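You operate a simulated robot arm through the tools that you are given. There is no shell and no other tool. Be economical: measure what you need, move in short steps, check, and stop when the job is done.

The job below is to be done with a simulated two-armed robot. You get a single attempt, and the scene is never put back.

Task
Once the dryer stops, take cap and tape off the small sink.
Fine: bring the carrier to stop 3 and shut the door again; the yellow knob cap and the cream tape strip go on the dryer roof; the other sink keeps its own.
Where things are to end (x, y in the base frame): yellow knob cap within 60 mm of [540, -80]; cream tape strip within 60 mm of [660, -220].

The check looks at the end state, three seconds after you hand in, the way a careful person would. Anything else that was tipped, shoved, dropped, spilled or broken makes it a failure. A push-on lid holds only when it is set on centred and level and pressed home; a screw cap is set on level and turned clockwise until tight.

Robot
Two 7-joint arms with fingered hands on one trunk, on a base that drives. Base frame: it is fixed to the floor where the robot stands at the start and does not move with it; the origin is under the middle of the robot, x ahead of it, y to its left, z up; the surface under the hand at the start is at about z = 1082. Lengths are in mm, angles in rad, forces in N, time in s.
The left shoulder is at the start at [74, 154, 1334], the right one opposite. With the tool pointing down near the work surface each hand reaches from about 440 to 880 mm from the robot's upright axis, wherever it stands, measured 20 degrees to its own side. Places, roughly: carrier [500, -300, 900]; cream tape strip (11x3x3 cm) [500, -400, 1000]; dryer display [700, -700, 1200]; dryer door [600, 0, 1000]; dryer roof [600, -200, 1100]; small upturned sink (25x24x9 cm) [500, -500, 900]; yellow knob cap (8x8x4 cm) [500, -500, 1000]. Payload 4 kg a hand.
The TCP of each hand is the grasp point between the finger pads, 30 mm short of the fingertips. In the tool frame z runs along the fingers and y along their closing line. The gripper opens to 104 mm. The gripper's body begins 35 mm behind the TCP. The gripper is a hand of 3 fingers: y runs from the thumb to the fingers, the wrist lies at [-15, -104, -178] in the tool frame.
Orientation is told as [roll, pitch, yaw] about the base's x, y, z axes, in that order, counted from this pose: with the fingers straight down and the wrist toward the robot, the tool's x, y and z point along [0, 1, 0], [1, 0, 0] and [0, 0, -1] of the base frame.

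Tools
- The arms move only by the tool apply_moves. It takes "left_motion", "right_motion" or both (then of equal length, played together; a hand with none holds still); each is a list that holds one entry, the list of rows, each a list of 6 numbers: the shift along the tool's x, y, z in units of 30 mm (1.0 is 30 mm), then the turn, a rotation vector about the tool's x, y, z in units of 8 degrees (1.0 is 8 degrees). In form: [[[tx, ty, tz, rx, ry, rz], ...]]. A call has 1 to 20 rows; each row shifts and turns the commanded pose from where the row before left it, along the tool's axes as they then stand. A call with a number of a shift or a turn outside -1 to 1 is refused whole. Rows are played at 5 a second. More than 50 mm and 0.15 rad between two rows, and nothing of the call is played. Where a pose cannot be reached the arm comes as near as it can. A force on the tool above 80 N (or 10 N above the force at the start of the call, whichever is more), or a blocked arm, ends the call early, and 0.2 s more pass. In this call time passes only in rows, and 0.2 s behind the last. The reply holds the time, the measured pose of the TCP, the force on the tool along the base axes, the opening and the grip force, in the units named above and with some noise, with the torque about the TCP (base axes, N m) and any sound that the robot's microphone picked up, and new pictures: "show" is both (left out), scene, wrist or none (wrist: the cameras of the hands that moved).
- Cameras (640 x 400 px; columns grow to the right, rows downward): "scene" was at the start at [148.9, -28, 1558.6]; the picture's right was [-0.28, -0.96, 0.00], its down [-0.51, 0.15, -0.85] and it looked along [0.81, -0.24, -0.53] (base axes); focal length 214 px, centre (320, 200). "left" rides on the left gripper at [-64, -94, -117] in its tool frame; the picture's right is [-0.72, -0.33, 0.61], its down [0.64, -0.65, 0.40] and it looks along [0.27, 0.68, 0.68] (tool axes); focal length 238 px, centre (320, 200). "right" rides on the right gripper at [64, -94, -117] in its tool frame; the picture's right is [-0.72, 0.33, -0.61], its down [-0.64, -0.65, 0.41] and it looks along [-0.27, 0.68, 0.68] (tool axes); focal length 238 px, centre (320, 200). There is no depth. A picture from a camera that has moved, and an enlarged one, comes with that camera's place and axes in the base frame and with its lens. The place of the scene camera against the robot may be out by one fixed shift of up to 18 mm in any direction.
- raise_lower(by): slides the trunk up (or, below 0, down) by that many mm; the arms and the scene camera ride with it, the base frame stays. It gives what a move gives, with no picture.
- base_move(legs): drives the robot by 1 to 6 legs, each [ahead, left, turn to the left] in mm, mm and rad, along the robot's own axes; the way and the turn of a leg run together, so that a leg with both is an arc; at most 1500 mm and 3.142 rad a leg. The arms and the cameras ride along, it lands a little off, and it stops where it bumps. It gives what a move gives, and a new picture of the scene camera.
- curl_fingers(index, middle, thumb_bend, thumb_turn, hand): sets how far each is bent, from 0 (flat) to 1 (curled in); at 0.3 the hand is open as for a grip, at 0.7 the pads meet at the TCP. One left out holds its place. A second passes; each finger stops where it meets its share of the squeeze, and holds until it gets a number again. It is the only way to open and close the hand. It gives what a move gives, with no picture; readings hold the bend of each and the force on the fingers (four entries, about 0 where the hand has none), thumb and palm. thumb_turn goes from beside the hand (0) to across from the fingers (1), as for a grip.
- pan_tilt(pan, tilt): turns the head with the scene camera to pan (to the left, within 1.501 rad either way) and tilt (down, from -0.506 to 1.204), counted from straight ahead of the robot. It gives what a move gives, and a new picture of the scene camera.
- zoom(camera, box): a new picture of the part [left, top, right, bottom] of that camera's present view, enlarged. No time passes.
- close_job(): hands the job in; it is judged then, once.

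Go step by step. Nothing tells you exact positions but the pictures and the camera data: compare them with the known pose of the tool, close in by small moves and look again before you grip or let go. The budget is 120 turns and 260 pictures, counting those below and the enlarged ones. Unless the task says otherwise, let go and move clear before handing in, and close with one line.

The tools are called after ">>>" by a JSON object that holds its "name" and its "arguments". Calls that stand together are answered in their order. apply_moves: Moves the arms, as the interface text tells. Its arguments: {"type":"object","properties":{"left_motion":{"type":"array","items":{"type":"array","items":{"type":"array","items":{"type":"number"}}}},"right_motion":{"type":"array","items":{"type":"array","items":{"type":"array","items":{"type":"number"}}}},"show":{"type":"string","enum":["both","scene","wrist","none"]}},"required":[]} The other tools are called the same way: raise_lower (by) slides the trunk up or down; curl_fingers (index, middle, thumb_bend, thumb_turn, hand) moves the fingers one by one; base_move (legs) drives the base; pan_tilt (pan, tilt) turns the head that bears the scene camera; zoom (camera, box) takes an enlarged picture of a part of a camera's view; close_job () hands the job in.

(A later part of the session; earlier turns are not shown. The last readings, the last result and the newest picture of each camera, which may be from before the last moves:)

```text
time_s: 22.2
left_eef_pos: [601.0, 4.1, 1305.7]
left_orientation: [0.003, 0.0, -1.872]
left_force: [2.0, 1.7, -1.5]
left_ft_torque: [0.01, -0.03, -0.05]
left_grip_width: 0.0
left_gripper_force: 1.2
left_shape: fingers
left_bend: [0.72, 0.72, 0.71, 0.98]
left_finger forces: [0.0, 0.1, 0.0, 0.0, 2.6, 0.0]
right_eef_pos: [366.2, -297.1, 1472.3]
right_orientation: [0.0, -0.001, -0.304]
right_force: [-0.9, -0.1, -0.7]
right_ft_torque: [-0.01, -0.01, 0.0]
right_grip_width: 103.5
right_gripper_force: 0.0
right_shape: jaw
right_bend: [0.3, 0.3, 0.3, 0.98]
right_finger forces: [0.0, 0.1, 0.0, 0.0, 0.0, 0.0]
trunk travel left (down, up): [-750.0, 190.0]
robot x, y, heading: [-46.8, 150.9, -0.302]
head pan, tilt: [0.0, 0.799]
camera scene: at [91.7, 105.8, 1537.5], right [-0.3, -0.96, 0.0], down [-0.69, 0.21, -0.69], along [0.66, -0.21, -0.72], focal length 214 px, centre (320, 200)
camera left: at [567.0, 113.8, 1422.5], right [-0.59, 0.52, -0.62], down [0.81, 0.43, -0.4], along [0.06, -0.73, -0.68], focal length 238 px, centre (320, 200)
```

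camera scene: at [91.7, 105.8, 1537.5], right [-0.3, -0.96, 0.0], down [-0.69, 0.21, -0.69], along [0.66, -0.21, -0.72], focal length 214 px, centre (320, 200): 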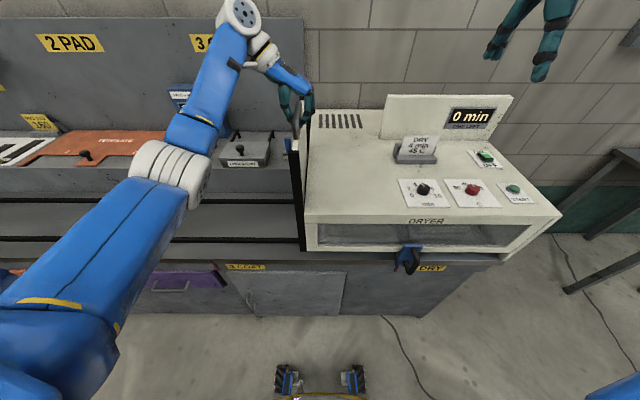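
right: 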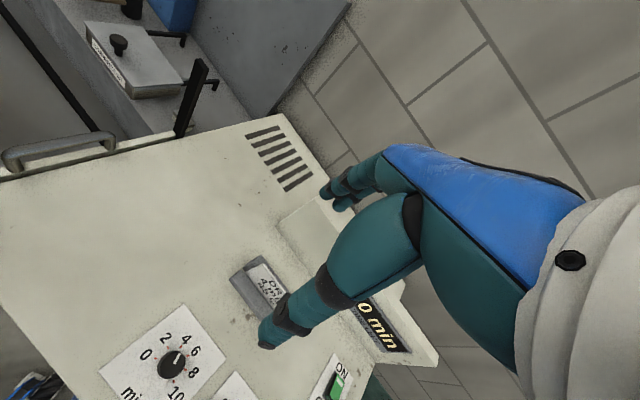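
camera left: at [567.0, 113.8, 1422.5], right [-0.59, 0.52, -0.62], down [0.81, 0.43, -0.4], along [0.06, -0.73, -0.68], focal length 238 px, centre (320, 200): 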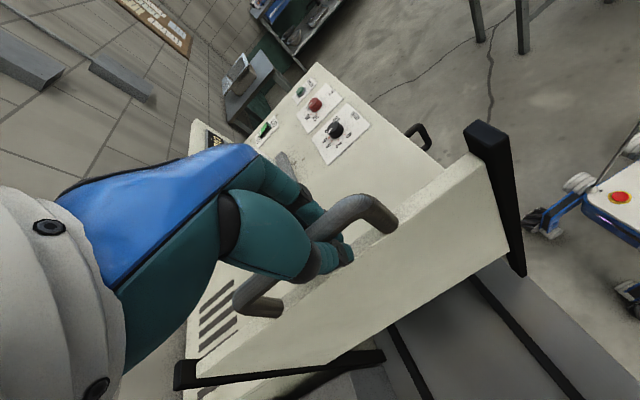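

The door's top is level with the post tops. I'll try slightly further to find its end stop.

>>> {"name": "apply_moves", "arguments": {"left_motion": [[[0, 0, -0.3, 0, 0, 0], [0, 0, -0.3, 0, 0, 0], [0, 0, -0.2, 0, 0, 0]]], "show": "wrist"}}

>>> {"name": "zoom", "arguments": {"camera": "scene", "box": [220, 60, 460, 290]}}

```text
time_s: 23.0
left_eef_pos: [603.2, 5.9, 1325.8]
left_orientation: [-0.004, 0.001, -1.874]
left_force: [-3.0, 4.5, -14.5]
left_ft_torque: [0.0, 0.02, -0.01]
left_grip_width: 1.0
left_gripper_force: 6.2
left_shape: fingers
left_bend: [0.72, 0.71, 0.68, 0.97]
left_finger forces: [3.3, 3.4, 0.0, 0.0, 6.1, 0.1]
right_eef_pos: [367.6, -298.2, 1471.0]
right_orientation: [-0.002, -0.002, -0.303]
right_force: [0.6, 0.8, -0.1]
right_ft_torque: [0.0, 0.0, 0.0]
right_grip_width: 103.7
right_gripper_force: 0.1
right_shape: jaw
right_bend: [0.3, 0.3, 0.3, 0.98]
right_finger forces: [0.1, 0.0, 0.0, 0.0, 0.0, 0.0]
trunk travel left (down, up): [-750.0, 190.0]
robot x, y, heading: [-47.2, 149.5, -0.301]
head pan, tilt: [0.0, 0.799]
camera left: at [569.7, 113.8, 1443.6], right [-0.59, 0.53, -0.61], down [0.81, 0.43, -0.4], along [0.05, -0.73, -0.68], focal length 238 px, centre (320, 200)
```

left: 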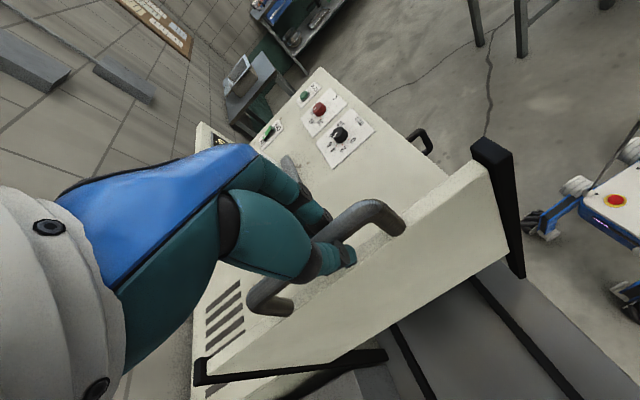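

```text
1.74 times, centred on (340, 175) of scene
camera zoom: at [94.3, 105.7, 1536.9], right [-0.3, -0.95, 0.0], down [-0.69, 0.21, -0.69], along [0.66, -0.21, -0.72], focal length 373 px, centre (285, 244)
```

zoom: 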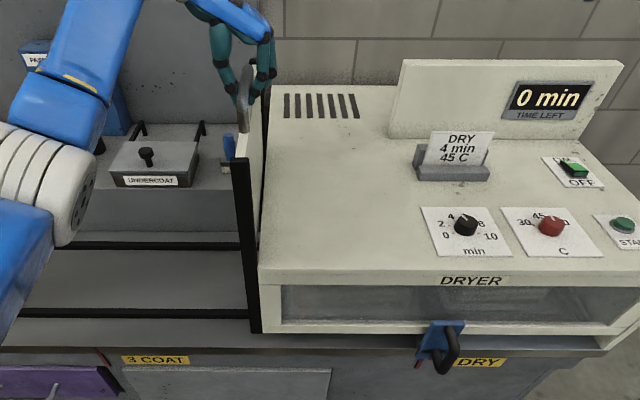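

The end stop is reached. I'll lower 15 mm to see whether the door stays up by itself.

>>> {"name": "apply_moves", "arguments": {"left_motion": [[[0, 0, 0.3, 0, 0, 0], [0, 0, 0.2, 0, 0, 0], [0, 0, 0, 0, 0, 0], [0, 0, 0, 0, 0, 0]]], "show": "wrist"}}

```text
time_s: 24.0
left_eef_pos: [602.2, 4.1, 1313.8]
left_orientation: [0.005, 0.0, -1.872]
left_force: [0.4, 2.2, 0.3]
left_ft_torque: [-0.04, 0.0, 0.0]
left_grip_width: 0.1
left_gripper_force: 1.1
left_shape: fingers
left_bend: [0.72, 0.72, 0.71, 0.97]
left_finger forces: [0.0, 0.0, 0.1, 0.1, 1.8, 0.0]
right_eef_pos: [365.4, -296.7, 1472.7]
right_orientation: [0.001, -0.004, -0.302]
right_force: [0.9, -0.2, 0.7]
right_ft_torque: [-0.01, 0.02, 0.0]
right_grip_width: 103.7
right_gripper_force: 0.0
right_shape: jaw
right_bend: [0.3, 0.3, 0.3, 0.98]
right_finger forces: [0.0, 0.0, 0.0, 0.1, 0.1, 0.0]
trunk travel left (down, up): [-750.0, 190.0]
robot x, y, heading: [-50.8, 145.0, -0.296]
head pan, tilt: [0.0, 0.799]
camera left: at [567.3, 113.9, 1430.4], right [-0.59, 0.53, -0.62], down [0.81, 0.43, -0.4], along [0.05, -0.73, -0.68], focal length 238 px, centre (320, 200)
```

left: 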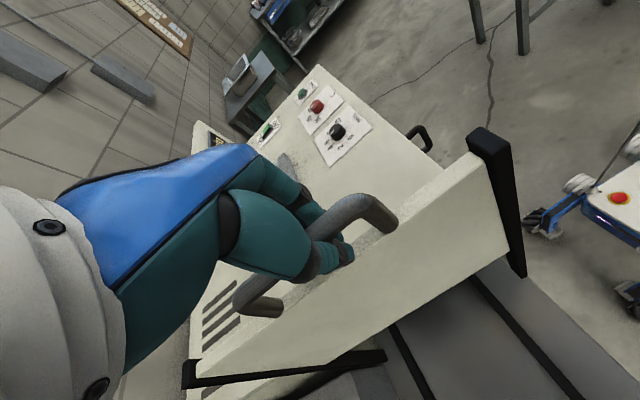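

>>> {"name": "apply_moves", "arguments": {"left_motion": [[[0, 0, 0.3, 0, 0, 0], [0, 0, 0.3, 0, 0, 0], [0, 0, 0.3, 0, 0, 0], [0, 0, 0, 0, 0, 0]]], "show": "wrist"}}

```text
time_s: 25.0
left_eef_pos: [600.3, 4.0, 1287.2]
left_orientation: [0.004, 0.002, -1.873]
left_force: [0.6, 1.2, 0.4]
left_ft_torque: [0.0, 0.03, 0.0]
left_grip_width: 0.0
left_gripper_force: 0.5
left_shape: fingers
left_bend: [0.72, 0.72, 0.71, 0.97]
left_finger forces: [0.0, 0.0, 0.0, 0.0, 0.4, 0.0]
right_eef_pos: [364.8, -299.0, 1472.4]
right_orientation: [0.001, -0.004, -0.305]
right_force: [-0.2, -0.8, 0.7]
right_ft_torque: [0.02, 0.0, 0.01]
right_grip_width: 103.8
right_gripper_force: 0.0
right_shape: jaw
right_bend: [0.3, 0.3, 0.3, 0.98]
right_finger forces: [0.1, 0.0, 0.0, 0.1, 0.0, 0.1]
trunk travel left (down, up): [-750.0, 190.0]
robot x, y, heading: [-46.6, 148.4, -0.303]
head pan, tilt: [0.0, 0.799]
camera left: at [567.6, 112.8, 1403.9], right [-0.59, 0.53, -0.62], down [0.81, 0.43, -0.4], along [0.05, -0.73, -0.68], focal length 238 px, centre (320, 200)
```

left: 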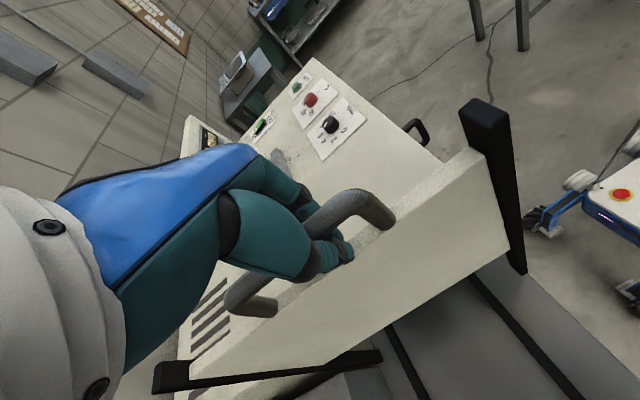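

The door moves with almost no force either way. I'll raise it again to the top and ease the fingers open a little to see whether it holds.

>>> {"name": "apply_moves", "arguments": {"left_motion": [[[0, 0, -0.4, 0, 0, 0], [0, 0, -0.4, 0, 0, 0], [0, 0, -0.4, 0, 0, 0], [0, 0, 0, 0, 0, 0]]], "show": "none"}}

>>> {"name": "curl_fingers", "arguments": {"hand": "left", "index": 0.6, "middle": 0.6, "thumb_bend": 0.6}}

>>> {"name": "zoom", "arguments": {"camera": "left", "box": [170, 100, 530, 400]}}

```text
time_s: 26.0
left_eef_pos: [602.1, 4.3, 1323.8]
left_orientation: [0.002, 0.001, -1.873]
left_force: [0.2, 3.2, -6.6]
left_ft_torque: [-0.06, -0.02, 0.0]
left_grip_width: 0.0
left_gripper_force: 3.0
left_shape: fingers
left_bend: [0.72, 0.72, 0.69, 0.97]
left_finger forces: [0.0, 0.0, 0.1, 0.0, 5.3, 0.1]
right_eef_pos: [366.6, -297.2, 1471.6]
right_orientation: [0.001, -0.002, -0.303]
right_force: [0.2, -0.1, 0.6]
right_ft_torque: [-0.01, 0.02, 0.01]
right_grip_width: 103.4
right_gripper_force: 0.0
right_shape: jaw
right_bend: [0.3, 0.3, 0.3, 0.98]
right_finger forces: [0.0, 0.0, 0.0, 0.1, 0.0, 0.0]
trunk travel left (down, up): [-750.0, 190.0]
robot x, y, heading: [-43.9, 150.0, -0.3]
head pan, tilt: [0.0, 0.799]
```

```text
time_s: 27.0
left_eef_pos: [601.1, 3.5, 1324.0]
left_orientation: [0.002, 0.001, -1.873]
left_force: [0.8, -0.2, -0.9]
left_ft_torque: [-0.02, -0.02, 0.02]
left_grip_width: 25.7
left_gripper_force: 0.1
left_shape: fingers
left_bend: [0.6, 0.6, 0.6, 0.97]
left_finger forces: [0.0, 0.0, 0.0, 0.0, 0.0, 0.1]
right_eef_pos: [364.5, -299.3, 1472.3]
right_orientation: [0.0, -0.003, -0.305]
right_force: [-1.2, -0.3, 0.4]
right_ft_torque: [0.02, 0.02, -0.02]
right_grip_width: 103.6
right_gripper_force: 0.1
right_shape: jaw
right_bend: [0.3, 0.3, 0.3, 0.98]
right_finger forces: [0.1, 0.1, 0.0, 0.0, 0.0, 0.0]
trunk travel left (down, up): [-750.0, 190.0]
robot x, y, heading: [-42.1, 150.2, -0.305]
head pan, tilt: [0.0, 0.799]
```

```text
1.33 times, centred on (350, 250) of left
camera zoom: at [567.5, 112.7, 1440.2], right [-0.59, 0.53, -0.62], down [0.81, 0.43, -0.4], along [0.05, -0.73, -0.68], focal length 318 px, centre (280, 133)
```

zoom: 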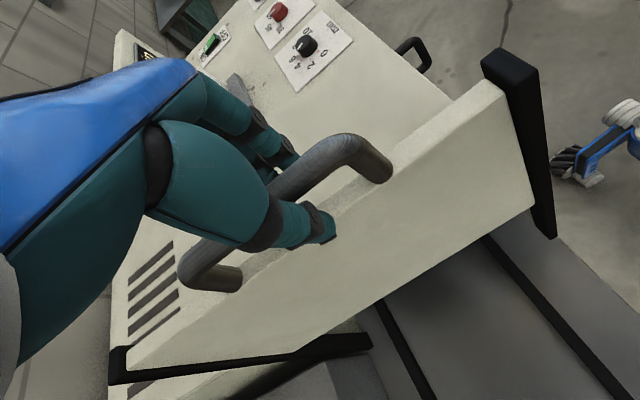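

With no load on the fingers, the door stays up. I'll open fully, lift the hand clear by 100 mm and check again.

>>> {"name": "curl_fingers", "arguments": {"hand": "left", "index": 0.3, "middle": 0.3, "thumb_bend": 0.3}}

>>> {"name": "apply_moves", "arguments": {"left_motion": [[[0, 0, -0.5, 0, 0, 0], [0, 0, -0.8, 0, 0, 0], [0, 0, -1, 0, 0, 0], [0, 0, -1, 0, 0, 0]]]}}

>>> {"name": "zoom", "arguments": {"camera": "scene", "box": [220, 60, 460, 290]}}

```text
time_s: 28.0
left_eef_pos: [601.8, 4.2, 1323.6]
left_orientation: [0.004, 0.003, -1.871]
left_force: [-1.3, -0.2, -0.1]
left_ft_torque: [0.02, 0.0, 0.01]
left_grip_width: 103.0
left_gripper_force: 0.1
left_shape: fingers
left_bend: [0.3, 0.3, 0.3, 0.97]
left_finger forces: [0.0, 0.0, 0.1, 0.1, 0.0, 0.0]
right_eef_pos: [365.0, -299.2, 1472.8]
right_orientation: [-0.001, -0.002, -0.303]
right_force: [0.0, 0.1, 0.2]
right_ft_torque: [0.0, -0.03, 0.0]
right_grip_width: 103.7
right_gripper_force: 0.2
right_shape: jaw
right_bend: [0.3, 0.3, 0.3, 0.98]
right_finger forces: [0.1, 0.0, 0.1, 0.0, 0.1, 0.0]
trunk travel left (down, up): [-750.0, 190.0]
robot x, y, heading: [-48.4, 147.8, -0.3]
head pan, tilt: [0.0, 0.799]
```

```text
time_s: 29.0
left_eef_pos: [599.4, 1.6, 1423.3]
left_orientation: [0.004, 0.001, -1.87]
left_force: [-0.2, -0.5, -0.3]
left_ft_torque: [0.01, 0.0, 0.04]
left_grip_width: 102.8
left_gripper_force: 0.1
left_shape: fingers
left_bend: [0.3, 0.3, 0.3, 0.97]
left_finger forces: [0.1, 0.1, 0.1, 0.1, 0.1, 0.0]
right_eef_pos: [362.4, -299.7, 1472.8]
right_orientation: [0.003, -0.004, -0.303]
right_force: [-0.2, -0.3, -0.6]
right_ft_torque: [-0.01, -0.01, -0.02]
right_grip_width: 103.6
right_gripper_force: 0.1
right_shape: jaw
right_bend: [0.3, 0.3, 0.3, 0.98]
right_finger forces: [0.0, 0.1, 0.1, 0.0, 0.1, 0.0]
trunk travel left (down, up): [-750.0, 190.0]
robot x, y, heading: [-51.1, 146.2, -0.3]
head pan, tilt: [0.0, 0.799]
camera scene: at [88.8, 103.7, 1537.6], right [-0.3, -0.95, 0.0], down [-0.69, 0.21, -0.7], along [0.66, -0.2, -0.72], focal length 214 px, centre (320, 200)
camera left: at [566.6, 110.6, 1539.7], right [-0.59, 0.53, -0.61], down [0.81, 0.43, -0.4], along [0.05, -0.73, -0.68], focal length 238 px, centre (320, 200)
```

scene: 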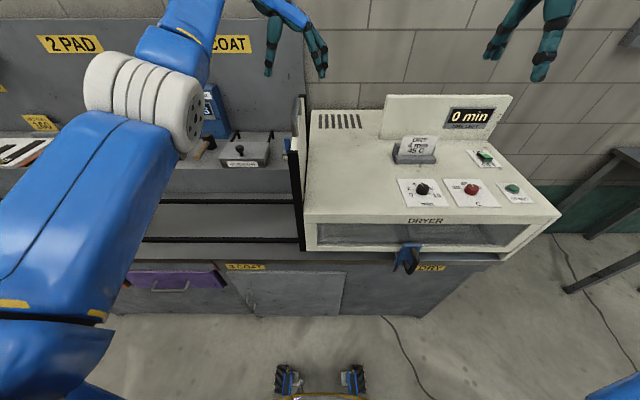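
left: 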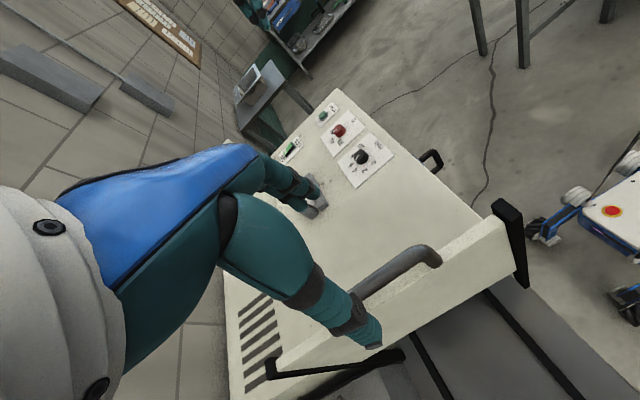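

```text
1.74 times, centred on (340, 175) of scene
camera zoom: at [88.8, 103.7, 1537.6], right [-0.3, -0.95, 0.0], down [-0.69, 0.21, -0.7], along [0.66, -0.2, -0.72], focal length 373 px, centre (285, 244)
```

zoom: 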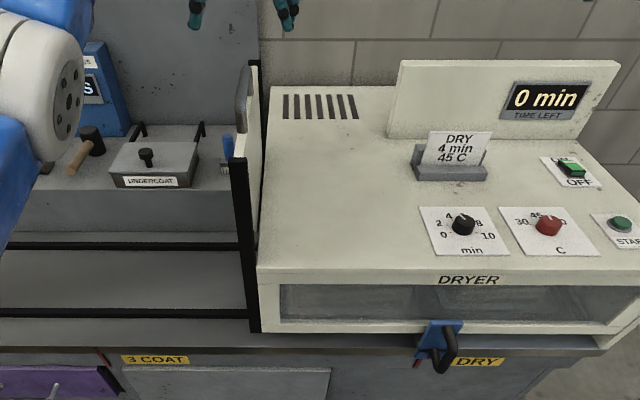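

The door stays open. Now I park the left hand up and left, turn the right hand 90° (wrist to the right) and tilt it forward for the carrier handle.

>>> {"name": "apply_moves", "arguments": {"left_motion": [[[0, -0.7, -0.8, 0, 0, 0], [0, -0.7, -0.8, 0, 0, 0], [0, -0.7, -0.8, 0, 0, 0], [-0.7, -0.7, -0.6, 0, 0, 0], [-0.7, -0.7, 0, 0, 0, 0], [-0.7, -0.7, 0, 0, 0, 0], [-0.7, -0.7, 0, 0, 0, 0], [-0.7, -0.7, 0, 0, 0, 0], [0, 0, 0, 0, 0, 0], [0, 0, 0, 0, 0, 0], [0, 0, 0, 0, 0, 0], [0, 0, 0, 0, 0, 0], [0, 0, 0, 0, 0, 0], [0, 0, 0, 0, 0, 0], [0, 0, 0, 0, 0, 0], [0, 0, 0, 0, 0, 0]]], "right_motion": [[[0, 0, 0.3, 0, 0, -1], [0, 0, 0.3, 0, 0, -1], [0, 0, 0.3, 0, 0, -1], [0, 0, 0.3, 0, 0, -1], [0, 0, 0.3, 0, 0, -1], [0, 0, 0.3, 0, 0, -1], [0, 0, 0.3, 0, 0, -1], [0, 0, 0.3, 0, 0, -1], [0, 0, 0.3, 0, 0, -1], [0, 0, 0.3, 0, 0, -1], [0, 0, 0.3, 0, 0, -1], [0, 0, 0, 0, 0, -0.25], [0, 0, 0, 0, -1, 0], [0, 0, 0, 0, -1, 0], [0, 0, 0, 0, -1, 0], [0, 0, 0, 0, -1, 0]]]}}

```text
time_s: 32.4
left_eef_pos: [535.7, 191.3, 1493.2]
left_orientation: [0.003, 0.001, -1.872]
left_force: [0.6, -0.1, 0.2]
left_ft_torque: [-0.03, -0.05, 0.02]
left_grip_width: 103.0
left_gripper_force: 0.0
left_shape: fingers
left_bend: [0.3, 0.3, 0.3, 0.97]
left_finger forces: [0.1, 0.1, 0.0, 0.0, 0.0, 0.0]
left hand out of reach, approached as far as the arm can: row 2, 3
right_eef_pos: [364.7, -258.7, 1409.9]
right_orientation: [-0.115, -0.039, 0.337]
right_force: [0.3, 0.1, -0.8]
right_ft_torque: [0.02, 0.0, 0.0]
right_grip_width: 103.8
right_gripper_force: 0.1
right_shape: jaw
right_bend: [0.3, 0.3, 0.3, 0.98]
right_finger forces: [0.1, 0.0, 0.1, 0.0, 0.0, 0.0]
right hand out of reach, approached as far as the arm can: row 4, 5, 6, 7, 8, 9, 10, 11, 13, 14, 15, 16
trunk travel left (down, up): [-750.0, 190.0]
robot x, y, heading: [-48.0, 148.4, -0.301]
head pan, tilt: [0.0, 0.799]
camera scene: at [89.5, 105.7, 1537.7], right [-0.3, -0.96, 0.0], down [-0.69, 0.21, -0.7], along [0.66, -0.21, -0.72], focal length 214 px, centre (320, 200)
camera right: at [247.5, -218.6, 1514.6], right [0.5, -0.51, 0.7], down [-0.38, -0.86, -0.35], along [0.78, -0.09, -0.62], focal length 238 px, centre (320, 200)
camera left: at [502.3, 299.9, 1609.2], right [-0.59, 0.53, -0.62], down [0.81, 0.43, -0.4], along [0.06, -0.73, -0.68], focal length 238 px, centre (320, 200)
```

scene: 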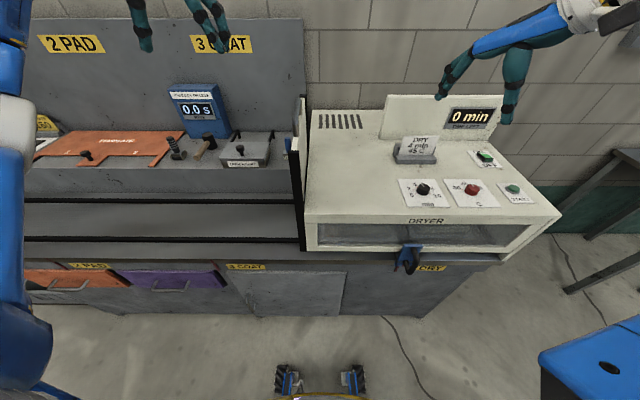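
right: 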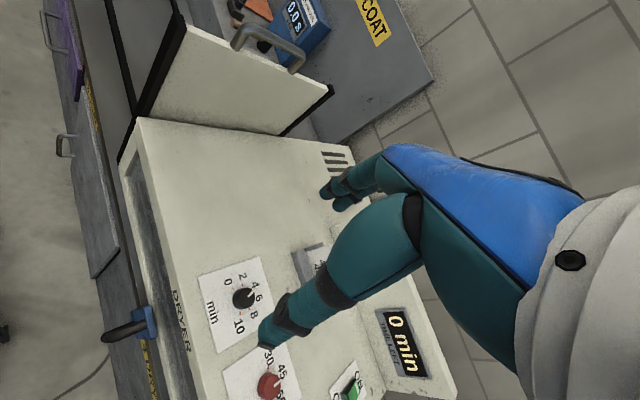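
left: 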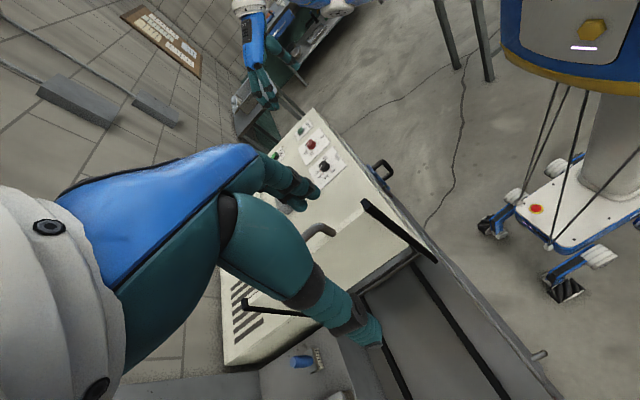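

The right hand is too close to the body for that turn. I'll back the base 130 mm, then lower the trunk 250 mm so the hand works well below the shoulder.

>>> {"name": "base_move", "arguments": {"legs": [[-130, 0, 0]]}}

>>> {"name": "raise_lower", "arguments": {"by": -250}}

```text
time_s: 33.7
left_eef_pos: [420.1, 226.8, 1488.0]
left_orientation: [-0.006, 0.0, -1.874]
left_force: [0.7, 0.6, -0.5]
left_ft_torque: [0.01, 0.04, 0.02]
left_grip_width: 102.8
left_gripper_force: 0.1
left_shape: fingers
left_bend: [0.3, 0.3, 0.3, 0.97]
left_finger forces: [0.0, 0.0, 0.0, 0.0, 0.1, 0.0]
right_eef_pos: [249.8, -222.0, 1407.0]
right_orientation: [-0.11, -0.033, 0.341]
right_force: [0.0, -0.9, 0.5]
right_ft_torque: [-0.01, 0.01, 0.01]
right_grip_width: 103.7
right_gripper_force: 0.1
right_shape: jaw
right_bend: [0.3, 0.3, 0.3, 0.98]
right_finger forces: [0.1, 0.0, 0.0, 0.0, 0.0, 0.1]
trunk travel left (down, up): [-750.0, 190.0]
robot x, y, heading: [-170.7, 183.2, -0.299]
head pan, tilt: [0.0, 0.799]
camera scene: at [-24.9, 141.1, 1536.4], right [-0.3, -0.96, 0.0], down [-0.69, 0.21, -0.69], along [0.66, -0.2, -0.72], focal length 214 px, centre (320, 200)
```

scene: 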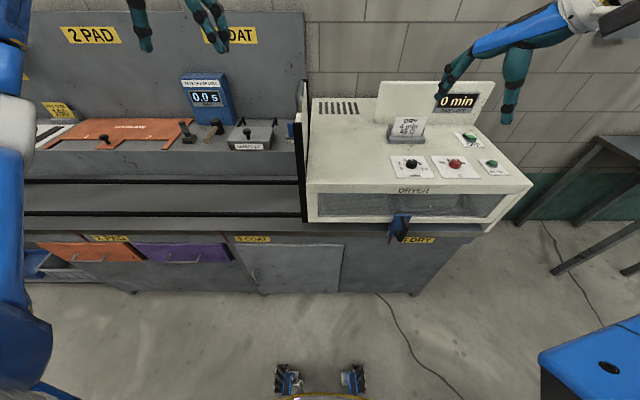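

```text
time_s: 36.3
left_eef_pos: [408.7, 231.7, 1243.1]
left_orientation: [0.003, 0.0, -1.873]
left_force: [-0.7, 0.3, 0.0]
left_ft_torque: [0.0, 0.02, -0.01]
left_grip_width: 102.8
left_gripper_force: 0.1
left_shape: fingers
left_bend: [0.3, 0.3, 0.3, 0.98]
left_finger forces: [0.0, 0.0, 0.0, 0.0, 0.0, 0.0]
right_eef_pos: [237.7, -217.3, 1160.9]
right_orientation: [-0.115, -0.039, 0.342]
right_force: [0.1, 0.0, 0.6]
right_ft_torque: [-0.01, -0.02, -0.01]
right_grip_width: 103.7
right_gripper_force: 0.0
right_shape: jaw
right_bend: [0.3, 0.3, 0.3, 0.98]
right_finger forces: [0.0, 0.0, 0.0, 0.0, 0.1, 0.0]
trunk travel left (down, up): [-500.0, 440.0]
robot x, y, heading: [-172.9, 189.7, -0.3]
head pan, tilt: [0.0, 0.799]
```

>>> {"name": "apply_moves", "arguments": {"right_motion": [[[-0.5, 0.8, 0.3, 0, 0, 0], [-0.5, 0.8, 0.3, 0, 0, 0], [0, 0, 0.3, 0, 0, -1], [0, 0, 0.3, 0, 0, -1], [0, 0, 0.3, 0, 0, -1], [0, 0, 0.3, 0, 0, -1], [0, 0, 0.3, 0, 0, -1], [0, 0, 0.3, 0, 0, -1], [0, 0, 0.3, 0, 0, -0.65]]]}}

```text
time_s: 38.3
left_eef_pos: [409.1, 232.2, 1242.9]
left_orientation: [0.004, -0.002, -1.872]
left_force: [0.3, -0.9, 1.2]
left_ft_torque: [0.01, -0.02, 0.02]
left_grip_width: 103.1
left_gripper_force: 0.0
left_shape: fingers
left_bend: [0.3, 0.3, 0.3, 0.98]
left_finger forces: [0.0, 0.0, 0.0, 0.0, 0.0, 0.0]
right_eef_pos: [205.4, -197.2, 1138.6]
right_orientation: [-0.102, -0.011, 0.444]
right_force: [0.1, -0.3, 0.2]
right_ft_torque: [0.02, -0.02, 0.02]
right_grip_width: 103.9
right_gripper_force: 0.1
right_shape: jaw
right_bend: [0.3, 0.3, 0.3, 0.98]
right_finger forces: [0.0, 0.0, 0.1, 0.0, 0.2, 0.0]
right hand out of reach, approached as far as the arm can: row 1, 2, 3, 4, 5, 6, 7, 8, 9
trunk travel left (down, up): [-500.0, 440.0]
robot x, y, heading: [-173.1, 183.8, -0.304]
head pan, tilt: [0.0, 0.799]
camera scene: at [-35.3, 145.1, 1287.6], right [-0.3, -0.96, 0.0], down [-0.69, 0.21, -0.7], along [0.66, -0.21, -0.72], focal length 214 px, centre (320, 200)
camera right: at [85.8, -169.7, 1247.5], right [0.57, -0.45, 0.69], down [-0.3, -0.89, -0.34], along [0.77, -0.01, -0.64], focal length 238 px, centre (320, 200)
```

scene: 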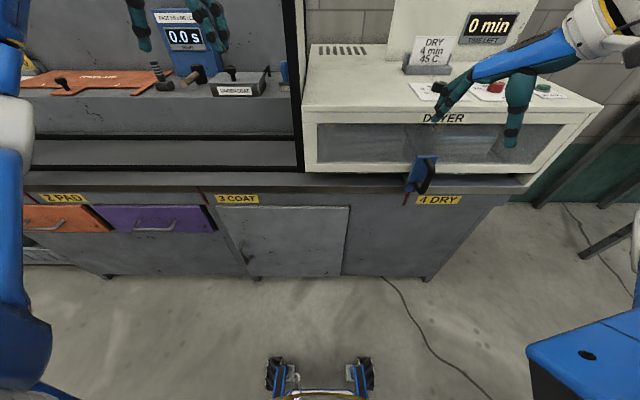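
right: 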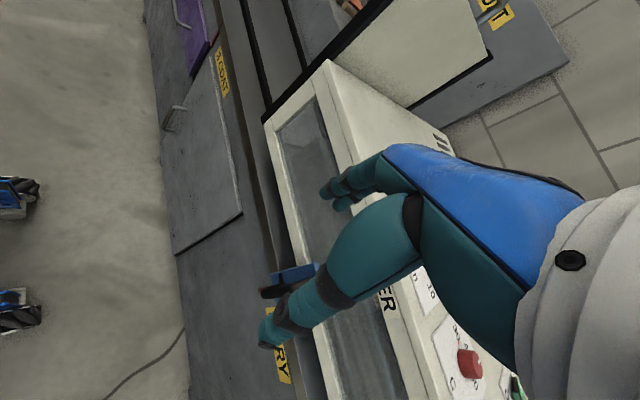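

The commanded pose seems to have run past what the arm can reach. I'll undo some of the turn and see how it responds.

>>> {"name": "apply_moves", "arguments": {"right_motion": [[[0, 0, 0, 0, 0, 1], [0, 0, 0, 0, 0, 1], [0, 0, 0, 0, 0, 1]]], "show": "none"}}

```text
time_s: 39.1
left_eef_pos: [407.9, 230.7, 1243.2]
left_orientation: [0.006, -0.001, -1.872]
left_force: [-0.1, -0.1, -0.6]
left_ft_torque: [0.01, -0.03, 0.0]
left_grip_width: 102.8
left_gripper_force: 0.1
left_shape: fingers
left_bend: [0.3, 0.3, 0.3, 0.98]
left_finger forces: [0.0, 0.0, 0.0, 0.0, 0.1, 0.0]
right_eef_pos: [203.7, -197.6, 1141.0]
right_orientation: [-0.089, -0.053, 0.021]
right_force: [-0.8, 0.8, -0.6]
right_ft_torque: [0.0, -0.01, -0.02]
right_grip_width: 103.6
right_gripper_force: 0.0
right_shape: jaw
right_bend: [0.3, 0.3, 0.3, 0.98]
right_finger forces: [0.0, 0.1, 0.0, 0.0, 0.1, 0.0]
trunk travel left (down, up): [-500.0, 440.0]
robot x, y, heading: [-171.7, 189.7, -0.299]
head pan, tilt: [0.0, 0.799]
```

The command resets to the measured pose at each call. I'll extend the hand outward first, straighten it, then try the turn.

>>> {"name": "apply_moves", "arguments": {"right_motion": [[[-0.3, 0.9, 0, 0.38, 0.64, 0], [-0.3, 0.9, 0, 0, 0, 0], [-0.3, 0.9, 0, 0, 0, 0], [-0.3, 0.9, 0, 0, 0, 0]]], "show": "none"}}

>>> {"name": "apply_moves", "arguments": {"right_motion": [[[0, 0, 0, 0, 0, -1], [0, 0, 0, 0, 0, -1], [0, 0, 0, 0, 0, -1], [0, 0, 0, 0, 0, -1], [0, 0, 0, 0, 0, -1], [0, 0, 0, 0, 0, -1], [0, 0, 0, 0, 0, -1], [0, 0, 0, 0, 0, -1]]]}}

```text
time_s: 40.1
left_eef_pos: [410.4, 230.8, 1242.3]
left_orientation: [0.003, 0.0, -1.874]
left_force: [0.4, -0.4, 0.8]
left_ft_torque: [-0.02, 0.01, 0.0]
left_grip_width: 102.8
left_gripper_force: 0.0
left_shape: fingers
left_bend: [0.3, 0.3, 0.3, 0.98]
left_finger forces: [0.1, 0.0, 0.0, 0.1, 0.0, 0.0]
right_eef_pos: [314.5, -232.1, 1140.9]
right_orientation: [0.0, 0.003, 0.02]
right_force: [0.1, 0.4, 0.2]
right_ft_torque: [0.04, -0.01, -0.01]
right_grip_width: 103.3
right_gripper_force: 0.1
right_shape: jaw
right_bend: [0.3, 0.3, 0.3, 0.98]
right_finger forces: [0.1, 0.0, 0.0, 0.0, 0.0, 0.1]
trunk travel left (down, up): [-500.0, 440.0]
robot x, y, heading: [-174.3, 187.5, -0.306]
head pan, tilt: [0.0, 0.799]
```

```text
time_s: 41.9
left_eef_pos: [409.4, 230.3, 1242.9]
left_orientation: [0.002, 0.0, -1.872]
left_force: [0.4, -0.1, 0.2]
left_ft_torque: [0.01, 0.02, 0.0]
left_grip_width: 102.8
left_gripper_force: 0.1
left_shape: fingers
left_bend: [0.3, 0.3, 0.3, 0.98]
left_finger forces: [0.0, 0.1, 0.0, 0.0, 0.0, 0.0]
right_eef_pos: [313.4, -230.7, 1142.8]
right_orientation: [-0.001, 0.002, 0.23]
right_force: [0.0, -0.1, -0.5]
right_ft_torque: [0.01, -0.04, 0.02]
right_grip_width: 103.8
right_gripper_force: 0.0
right_shape: jaw
right_bend: [0.3, 0.3, 0.3, 0.98]
right_finger forces: [0.1, 0.0, 0.1, 0.0, 0.1, 0.1]
right hand out of reach, approached as far as the arm can: row 2, 3, 4, 5, 6, 7, 8
trunk travel left (down, up): [-500.0, 440.0]
robot x, y, heading: [-171.3, 188.0, -0.301]
head pan, tilt: [0.0, 0.799]
camera scene: at [-35.1, 145.1, 1287.6], right [-0.3, -0.96, 0.0], down [-0.69, 0.21, -0.7], along [0.66, -0.21, -0.72], focal length 214 px, centre (320, 200)
camera right: at [206.9, -190.5, 1258.8], right [0.48, -0.63, 0.61], down [-0.49, -0.77, -0.4], along [0.73, -0.11, -0.68], focal length 238 px, centre (320, 200)
```

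scene: 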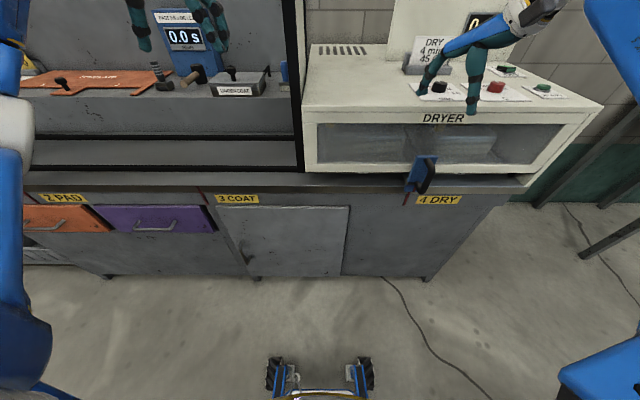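
right: 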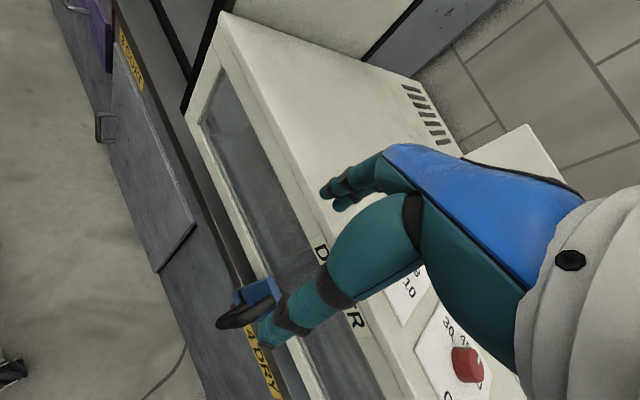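

Large yaw isn't available to this arm here, so I'll push the handle instead: normal yaw, fingers closed, hand tilted forward 40°, positioned to the right of the handle.

>>> {"name": "apply_moves", "arguments": {"right_motion": [[[0, 0, 0, 0, 0, 1], [0, 0, 0, 0, 0, 1], [0, 0, 0, 0, 0, 1], [0, 0, 0, 0, 0, 0.8], [0, 0, 0, -1, 0, 0], [0, 0, 0, -1, 0, 0], [0, 0, 0, -1, 0, 0], [0, 0, 0, -1, 0, 0], [0, 0, 0, -1, 0, 0]]], "show": "wrist"}}

>>> {"name": "curl_fingers", "arguments": {"hand": "right", "index": 0.7, "middle": 0.7, "thumb_bend": 0.7}}

```text
time_s: 43.9
left_eef_pos: [409.3, 231.2, 1242.6]
left_orientation: [0.005, 0.001, -1.872]
left_force: [-0.6, -0.9, -0.1]
left_ft_torque: [0.03, 0.01, 0.03]
left_grip_width: 103.2
left_gripper_force: 0.2
left_shape: fingers
left_bend: [0.3, 0.3, 0.3, 0.98]
left_finger forces: [0.1, 0.1, 0.1, 0.1, 0.0, 0.1]
right_eef_pos: [311.9, -231.9, 1142.2]
right_orientation: [-0.001, -0.7, -0.298]
right_force: [-0.4, -0.1, -0.5]
right_ft_torque: [-0.01, 0.01, 0.02]
right_grip_width: 103.7
right_gripper_force: 0.1
right_shape: jaw
right_bend: [0.3, 0.3, 0.3, 0.98]
right_finger forces: [0.0, 0.1, 0.0, 0.0, 0.0, 0.0]
trunk travel left (down, up): [-500.0, 440.0]
robot x, y, heading: [-172.7, 186.0, -0.301]
head pan, tilt: [0.0, 0.799]
camera right: at [191.0, -127.4, 1169.7], right [-0.35, -0.64, 0.68], down [-0.42, -0.54, -0.73], along [0.84, -0.54, -0.08], focal length 238 px, centre (320, 200)
```

right: 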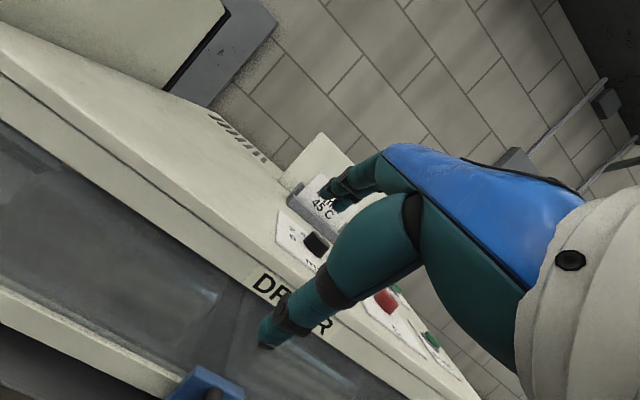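

```text
time_s: 44.9
left_eef_pos: [409.1, 230.9, 1242.4]
left_orientation: [0.004, -0.001, -1.873]
left_force: [-0.5, -0.1, 0.7]
left_ft_torque: [0.03, -0.01, -0.02]
left_grip_width: 103.2
left_gripper_force: 0.0
left_shape: fingers
left_bend: [0.3, 0.3, 0.3, 0.98]
left_finger forces: [0.0, 0.0, 0.1, 0.0, 0.0, 0.0]
right_eef_pos: [312.7, -230.9, 1140.5]
right_orientation: [-0.003, -0.699, -0.3]
right_force: [-0.4, -0.6, 0.0]
right_ft_torque: [0.0, 0.0, 0.0]
right_grip_width: 1.8
right_gripper_force: 0.0
right_shape: fingers
right_bend: [0.7, 0.7, 0.7, 0.98]
right_finger forces: [0.0, 0.0, 0.0, 0.1, 0.0, 0.0]
trunk travel left (down, up): [-500.0, 440.0]
robot x, y, heading: [-172.4, 190.6, -0.3]
head pan, tilt: [0.0, 0.799]
```

>>> {"name": "apply_moves", "arguments": {"right_motion": [[[-0.9, 0, 0, 0, 0, 0], [-0.9, 0, 0, 0, 0, 0], [-0.9, 0, 0, 0, 0, 0], [-0.9, 0, 0, 0, 0, 0], [0, -0.55, 0.75, 0, 0, 0], [0, -0.55, 0.75, 0, 0, 0], [0, -0.55, 0.75, 0, 0, 0], [0, -0.55, 0.75, 0, 0, 0], [0, -0.55, 0.75, 0, 0, 0], [0, -0.55, 0.75, 0, 0, 0]]]}}

>>> {"name": "zoom", "arguments": {"camera": "scene", "box": [340, 100, 580, 250]}}

```text
time_s: 47.1
left_eef_pos: [408.3, 228.9, 1242.5]
left_orientation: [0.003, 0.001, -1.874]
left_force: [0.2, 0.1, 0.0]
left_ft_torque: [0.01, -0.02, 0.02]
left_grip_width: 103.0
left_gripper_force: 0.0
left_shape: fingers
left_bend: [0.3, 0.3, 0.3, 0.98]
left_finger forces: [0.0, 0.0, 0.0, 0.0, 0.1, 0.1]
right_eef_pos: [291.1, -339.2, 972.4]
right_orientation: [-0.001, -0.699, -0.3]
right_force: [0.9, 0.0, -0.2]
right_ft_torque: [-0.02, 0.01, 0.05]
right_grip_width: 1.6
right_gripper_force: 0.1
right_shape: fingers
right_bend: [0.7, 0.7, 0.7, 0.98]
right_finger forces: [0.0, 0.1, 0.0, 0.1, 0.1, 0.1]
trunk travel left (down, up): [-500.0, 440.0]
robot x, y, heading: [-174.5, 187.1, -0.3]
head pan, tilt: [0.0, 0.799]
camera scene: at [-35.9, 143.4, 1287.7], right [-0.3, -0.96, 0.0], down [-0.69, 0.21, -0.7], along [0.66, -0.2, -0.72], focal length 214 px, centre (320, 200)
camera right: at [170.3, -235.6, 1001.8], right [-0.35, -0.64, 0.68], down [-0.42, -0.54, -0.73], along [0.84, -0.54, -0.08], focal length 238 px, centre (320, 200)
```

scene: 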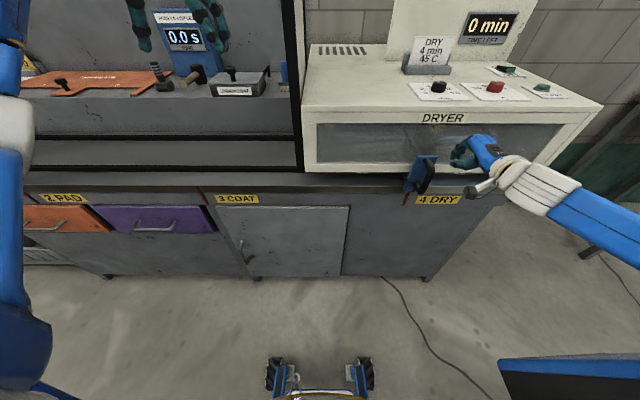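
right: 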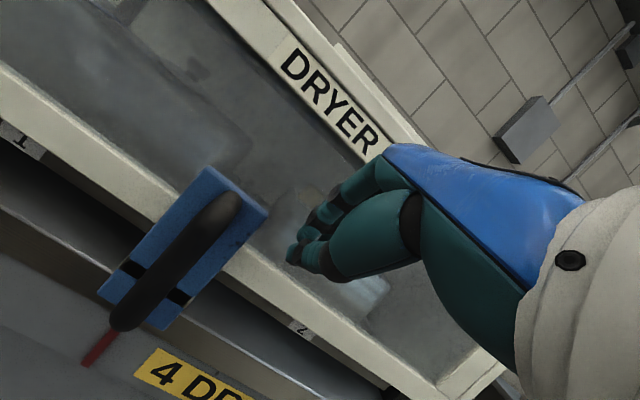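

```text
2.67 times, centred on (460, 175) of scene
camera zoom: at [-35.9, 143.4, 1287.7], right [-0.3, -0.96, 0.0], down [-0.69, 0.21, -0.7], along [0.66, -0.2, -0.72], focal length 572 px, centre (-53, 267)
```

zoom: 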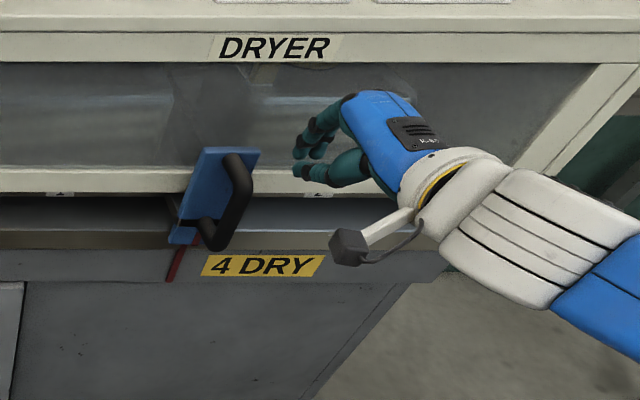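

The handle bar spans about z 840–943 at (318,-282). I'll lower to z 900 and push left gently until contact.

>>> {"name": "apply_moves", "arguments": {"right_motion": [[[0, -0.55, 0.77, 0, 0, 0], [0, -0.55, 0.77, 0, 0, 0], [0, -0.27, 0.38, 0, 0, 0], [0.5, 0, 0, 0, 0, 0], [0.5, 0, 0, 0, 0, 0], [0.3, 0, 0, 0, 0, 0]]]}}

```text
time_s: 48.5
left_eef_pos: [408.5, 229.4, 1243.0]
left_orientation: [0.003, 0.003, -1.873]
left_force: [0.3, -0.8, -0.4]
left_ft_torque: [0.03, 0.04, -0.03]
left_grip_width: 103.0
left_gripper_force: 0.2
left_shape: fingers
left_bend: [0.3, 0.3, 0.3, 0.98]
left_finger forces: [0.0, 0.0, 0.1, 0.1, 0.0, 0.0]
right_eef_pos: [309.0, -302.5, 904.6]
right_orientation: [-0.003, -0.699, -0.3]
right_force: [-0.8, -1.8, -0.3]
right_ft_torque: [0.07, -0.01, -0.04]
right_grip_width: 1.1
right_gripper_force: 0.7
right_shape: fingers
right_bend: [0.7, 0.7, 0.7, 0.98]
right_finger forces: [2.1, 0.1, 0.1, 0.0, 0.0, 0.1]
trunk travel left (down, up): [-500.0, 440.0]
robot x, y, heading: [-170.6, 189.2, -0.3]
head pan, tilt: [0.0, 0.799]
camera scene: at [-35.8, 144.6, 1287.6], right [-0.3, -0.96, 0.0], down [-0.69, 0.21, -0.7], along [0.66, -0.21, -0.72], focal length 214 px, centre (320, 200)
camera right: at [186.5, -199.5, 933.3], right [-0.35, -0.64, 0.68], down [-0.42, -0.54, -0.73], along [0.84, -0.54, -0.08], focal length 238 px, centre (320, 200)
```

scene: 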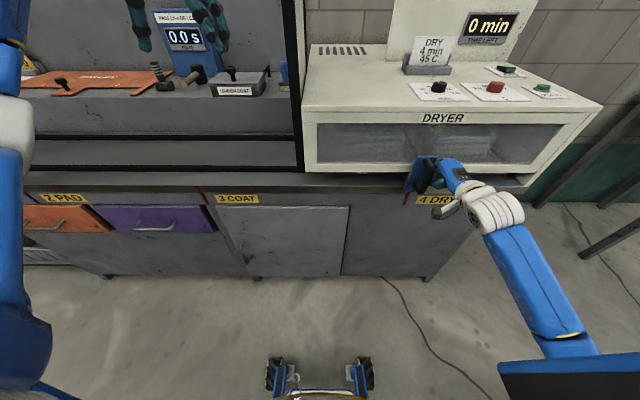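
right: 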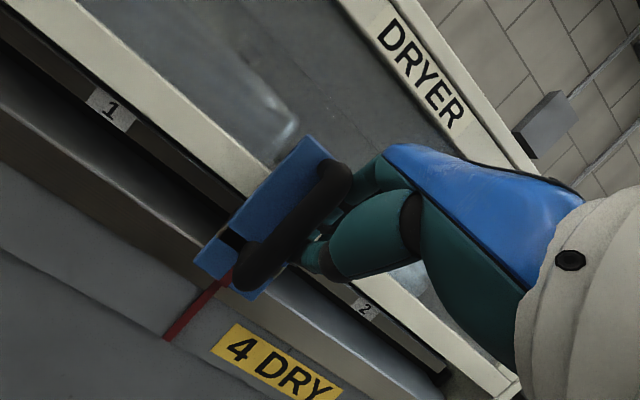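

Contact made. Pushing the carrier left.

>>> {"name": "apply_moves", "arguments": {"right_motion": [[[0.4, 0, 0, 0, 0, 0], [0.4, 0, 0, 0, 0, 0], [0.4, 0, 0, 0, 0, 0], [0.4, 0, 0, 0, 0, 0], [0.4, 0, 0, 0, 0, 0]]]}}

```text
time_s: 49.7
left_eef_pos: [408.9, 228.1, 1243.5]
left_orientation: [0.005, 0.0, -1.873]
left_force: [-0.4, -0.5, -0.6]
left_ft_torque: [0.0, 0.01, 0.02]
left_grip_width: 102.9
left_gripper_force: 0.0
left_shape: fingers
left_bend: [0.3, 0.3, 0.3, 0.98]
left_finger forces: [0.1, 0.0, 0.0, 0.0, 0.0, 0.0]
right_eef_pos: [315.0, -279.6, 904.0]
right_orientation: [0.002, -0.696, -0.297]
right_force: [-0.7, -0.2, 0.1]
right_ft_torque: [-0.01, -0.01, -0.01]
right_grip_width: 1.5
right_gripper_force: 0.0
right_shape: fingers
right_bend: [0.7, 0.7, 0.7, 0.98]
right_finger forces: [0.1, 0.1, 0.1, 0.1, 0.0, 0.0]
right hand out of reach, approached as far as the arm can: row 3, 4, 5
trunk travel left (down, up): [-500.0, 440.0]
robot x, y, heading: [-171.2, 185.2, -0.3]
head pan, tilt: [0.0, 0.799]
camera scene: at [-36.1, 144.0, 1287.6], right [-0.3, -0.96, 0.0], down [-0.69, 0.21, -0.7], along [0.66, -0.21, -0.72], focal length 214 px, centre (320, 200)
camera right: at [192.6, -177.1, 932.6], right [-0.35, -0.65, 0.68], down [-0.42, -0.54, -0.73], along [0.84, -0.54, -0.08], focal length 238 px, centre (320, 200)
```

scene: 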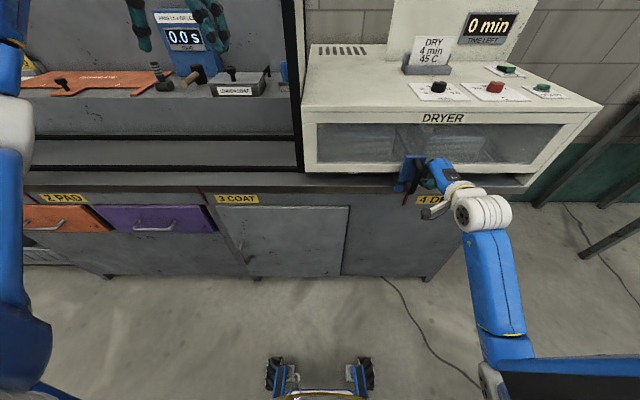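
right: 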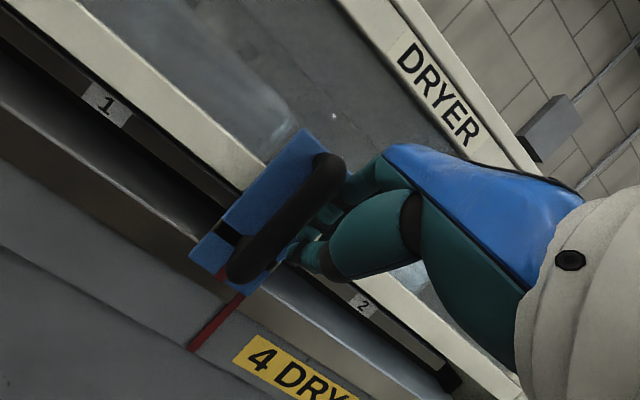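

The arm's inner limit stops it, but the carrier slides easily. I'll drive the base left with the arm held still and check.

>>> {"name": "base_move", "arguments": {"legs": [[0, 120, 0]]}}

>>> {"name": "zoom", "arguments": {"camera": "right", "box": [0, 0, 640, 400]}}

```text
time_s: 50.9
left_eef_pos: [437.3, 325.5, 1245.6]
left_orientation: [0.005, 0.017, -1.876]
left_force: [-0.3, -0.5, -0.1]
left_ft_torque: [0.07, -0.04, 0.01]
left_grip_width: 103.0
left_gripper_force: 0.1
left_shape: fingers
left_bend: [0.3, 0.3, 0.3, 0.98]
left_finger forces: [0.0, 0.0, 0.0, 0.0, 0.0, 0.0]
right_eef_pos: [346.5, -179.5, 899.0]
right_orientation: [0.022, -0.696, -0.311]
right_force: [-0.5, -1.3, -0.8]
right_ft_torque: [0.03, -0.04, 0.09]
right_grip_width: 0.9
right_gripper_force: 0.1
right_shape: fingers
right_bend: [0.7, 0.7, 0.7, 0.98]
right_finger forces: [0.0, 0.0, 0.1, 0.1, 0.0, 0.0]
trunk travel left (down, up): [-500.0, 440.0]
robot x, y, heading: [-136.1, 303.3, -0.299]
head pan, tilt: [0.0, 0.799]
camera scene: at [-7.4, 236.3, 1287.4], right [-0.3, -0.95, -0.02], down [-0.68, 0.23, -0.7], along [0.67, -0.19, -0.72], focal length 214 px, centre (320, 200)
```

scene: 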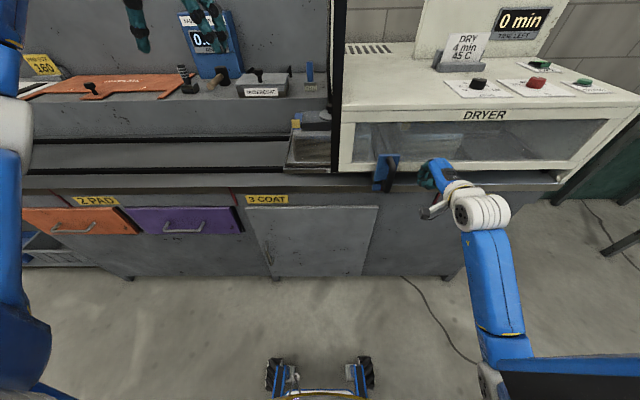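

```text
1.00 times, centred on (320, 200) of right (not enlarged: the box is as wide or as high as the picture)
camera zoom: at [224.3, -76.3, 928.6], right [-0.35, -0.66, 0.67], down [-0.42, -0.53, -0.74], along [0.84, -0.54, -0.09], focal length 238 px, centre (320, 200)
```

zoom: 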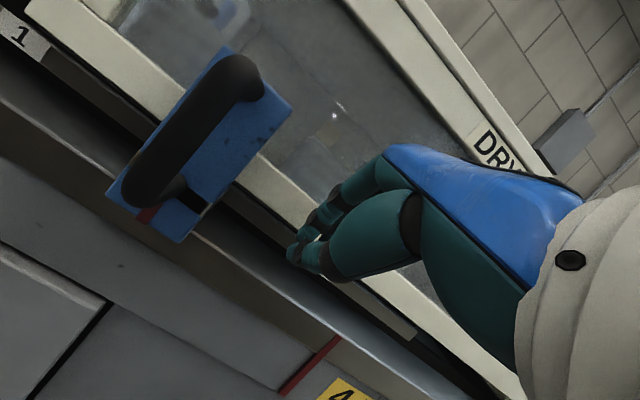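

The carrier coasts slightly ahead and the sink is emerging. I'll continue in moderate legs.

>>> {"name": "base_move", "arguments": {"legs": [[0, 120, 0]]}}

>>> {"name": "zoom", "arguments": {"camera": "scene", "box": [240, 90, 480, 240]}}

```text
time_s: 52.2
left_eef_pos: [470.8, 443.4, 1245.9]
left_orientation: [0.007, 0.016, -1.875]
left_force: [-0.2, 0.0, 0.0]
left_ft_torque: [0.05, -0.03, -0.02]
left_grip_width: 102.8
left_gripper_force: 0.2
left_shape: fingers
left_bend: [0.3, 0.3, 0.3, 0.98]
left_finger forces: [0.0, 0.0, 0.0, 0.0, 0.0, 0.0]
right_eef_pos: [381.0, -64.5, 900.2]
right_orientation: [0.016, -0.697, -0.308]
right_force: [-0.4, 0.1, 0.3]
right_ft_torque: [0.02, -0.03, 0.0]
right_grip_width: 1.0
right_gripper_force: 0.1
right_shape: fingers
right_bend: [0.7, 0.7, 0.7, 0.98]
right_finger forces: [0.0, 0.0, 0.1, 0.1, 0.0, 0.1]
trunk travel left (down, up): [-500.0, 440.0]
robot x, y, heading: [-99.2, 413.2, -0.298]
head pan, tilt: [0.0, 0.799]
camera scene: at [28.3, 353.4, 1287.5], right [-0.3, -0.96, -0.02], down [-0.68, 0.22, -0.7], along [0.67, -0.19, -0.72], focal length 214 px, centre (320, 200)
```

scene: 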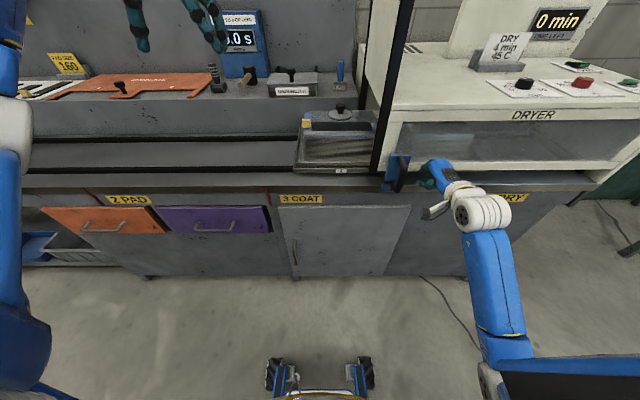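

```text
2.67 times, centred on (360, 165) of scene
camera zoom: at [28.3, 353.4, 1287.5], right [-0.3, -0.96, -0.02], down [-0.68, 0.22, -0.7], along [0.67, -0.19, -0.72], focal length 572 px, centre (213, 293)
```

zoom: 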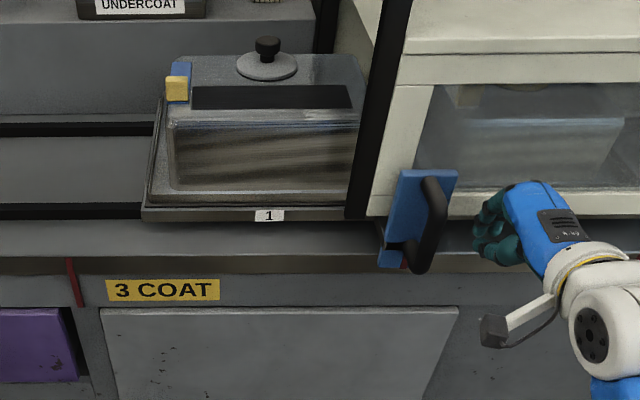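

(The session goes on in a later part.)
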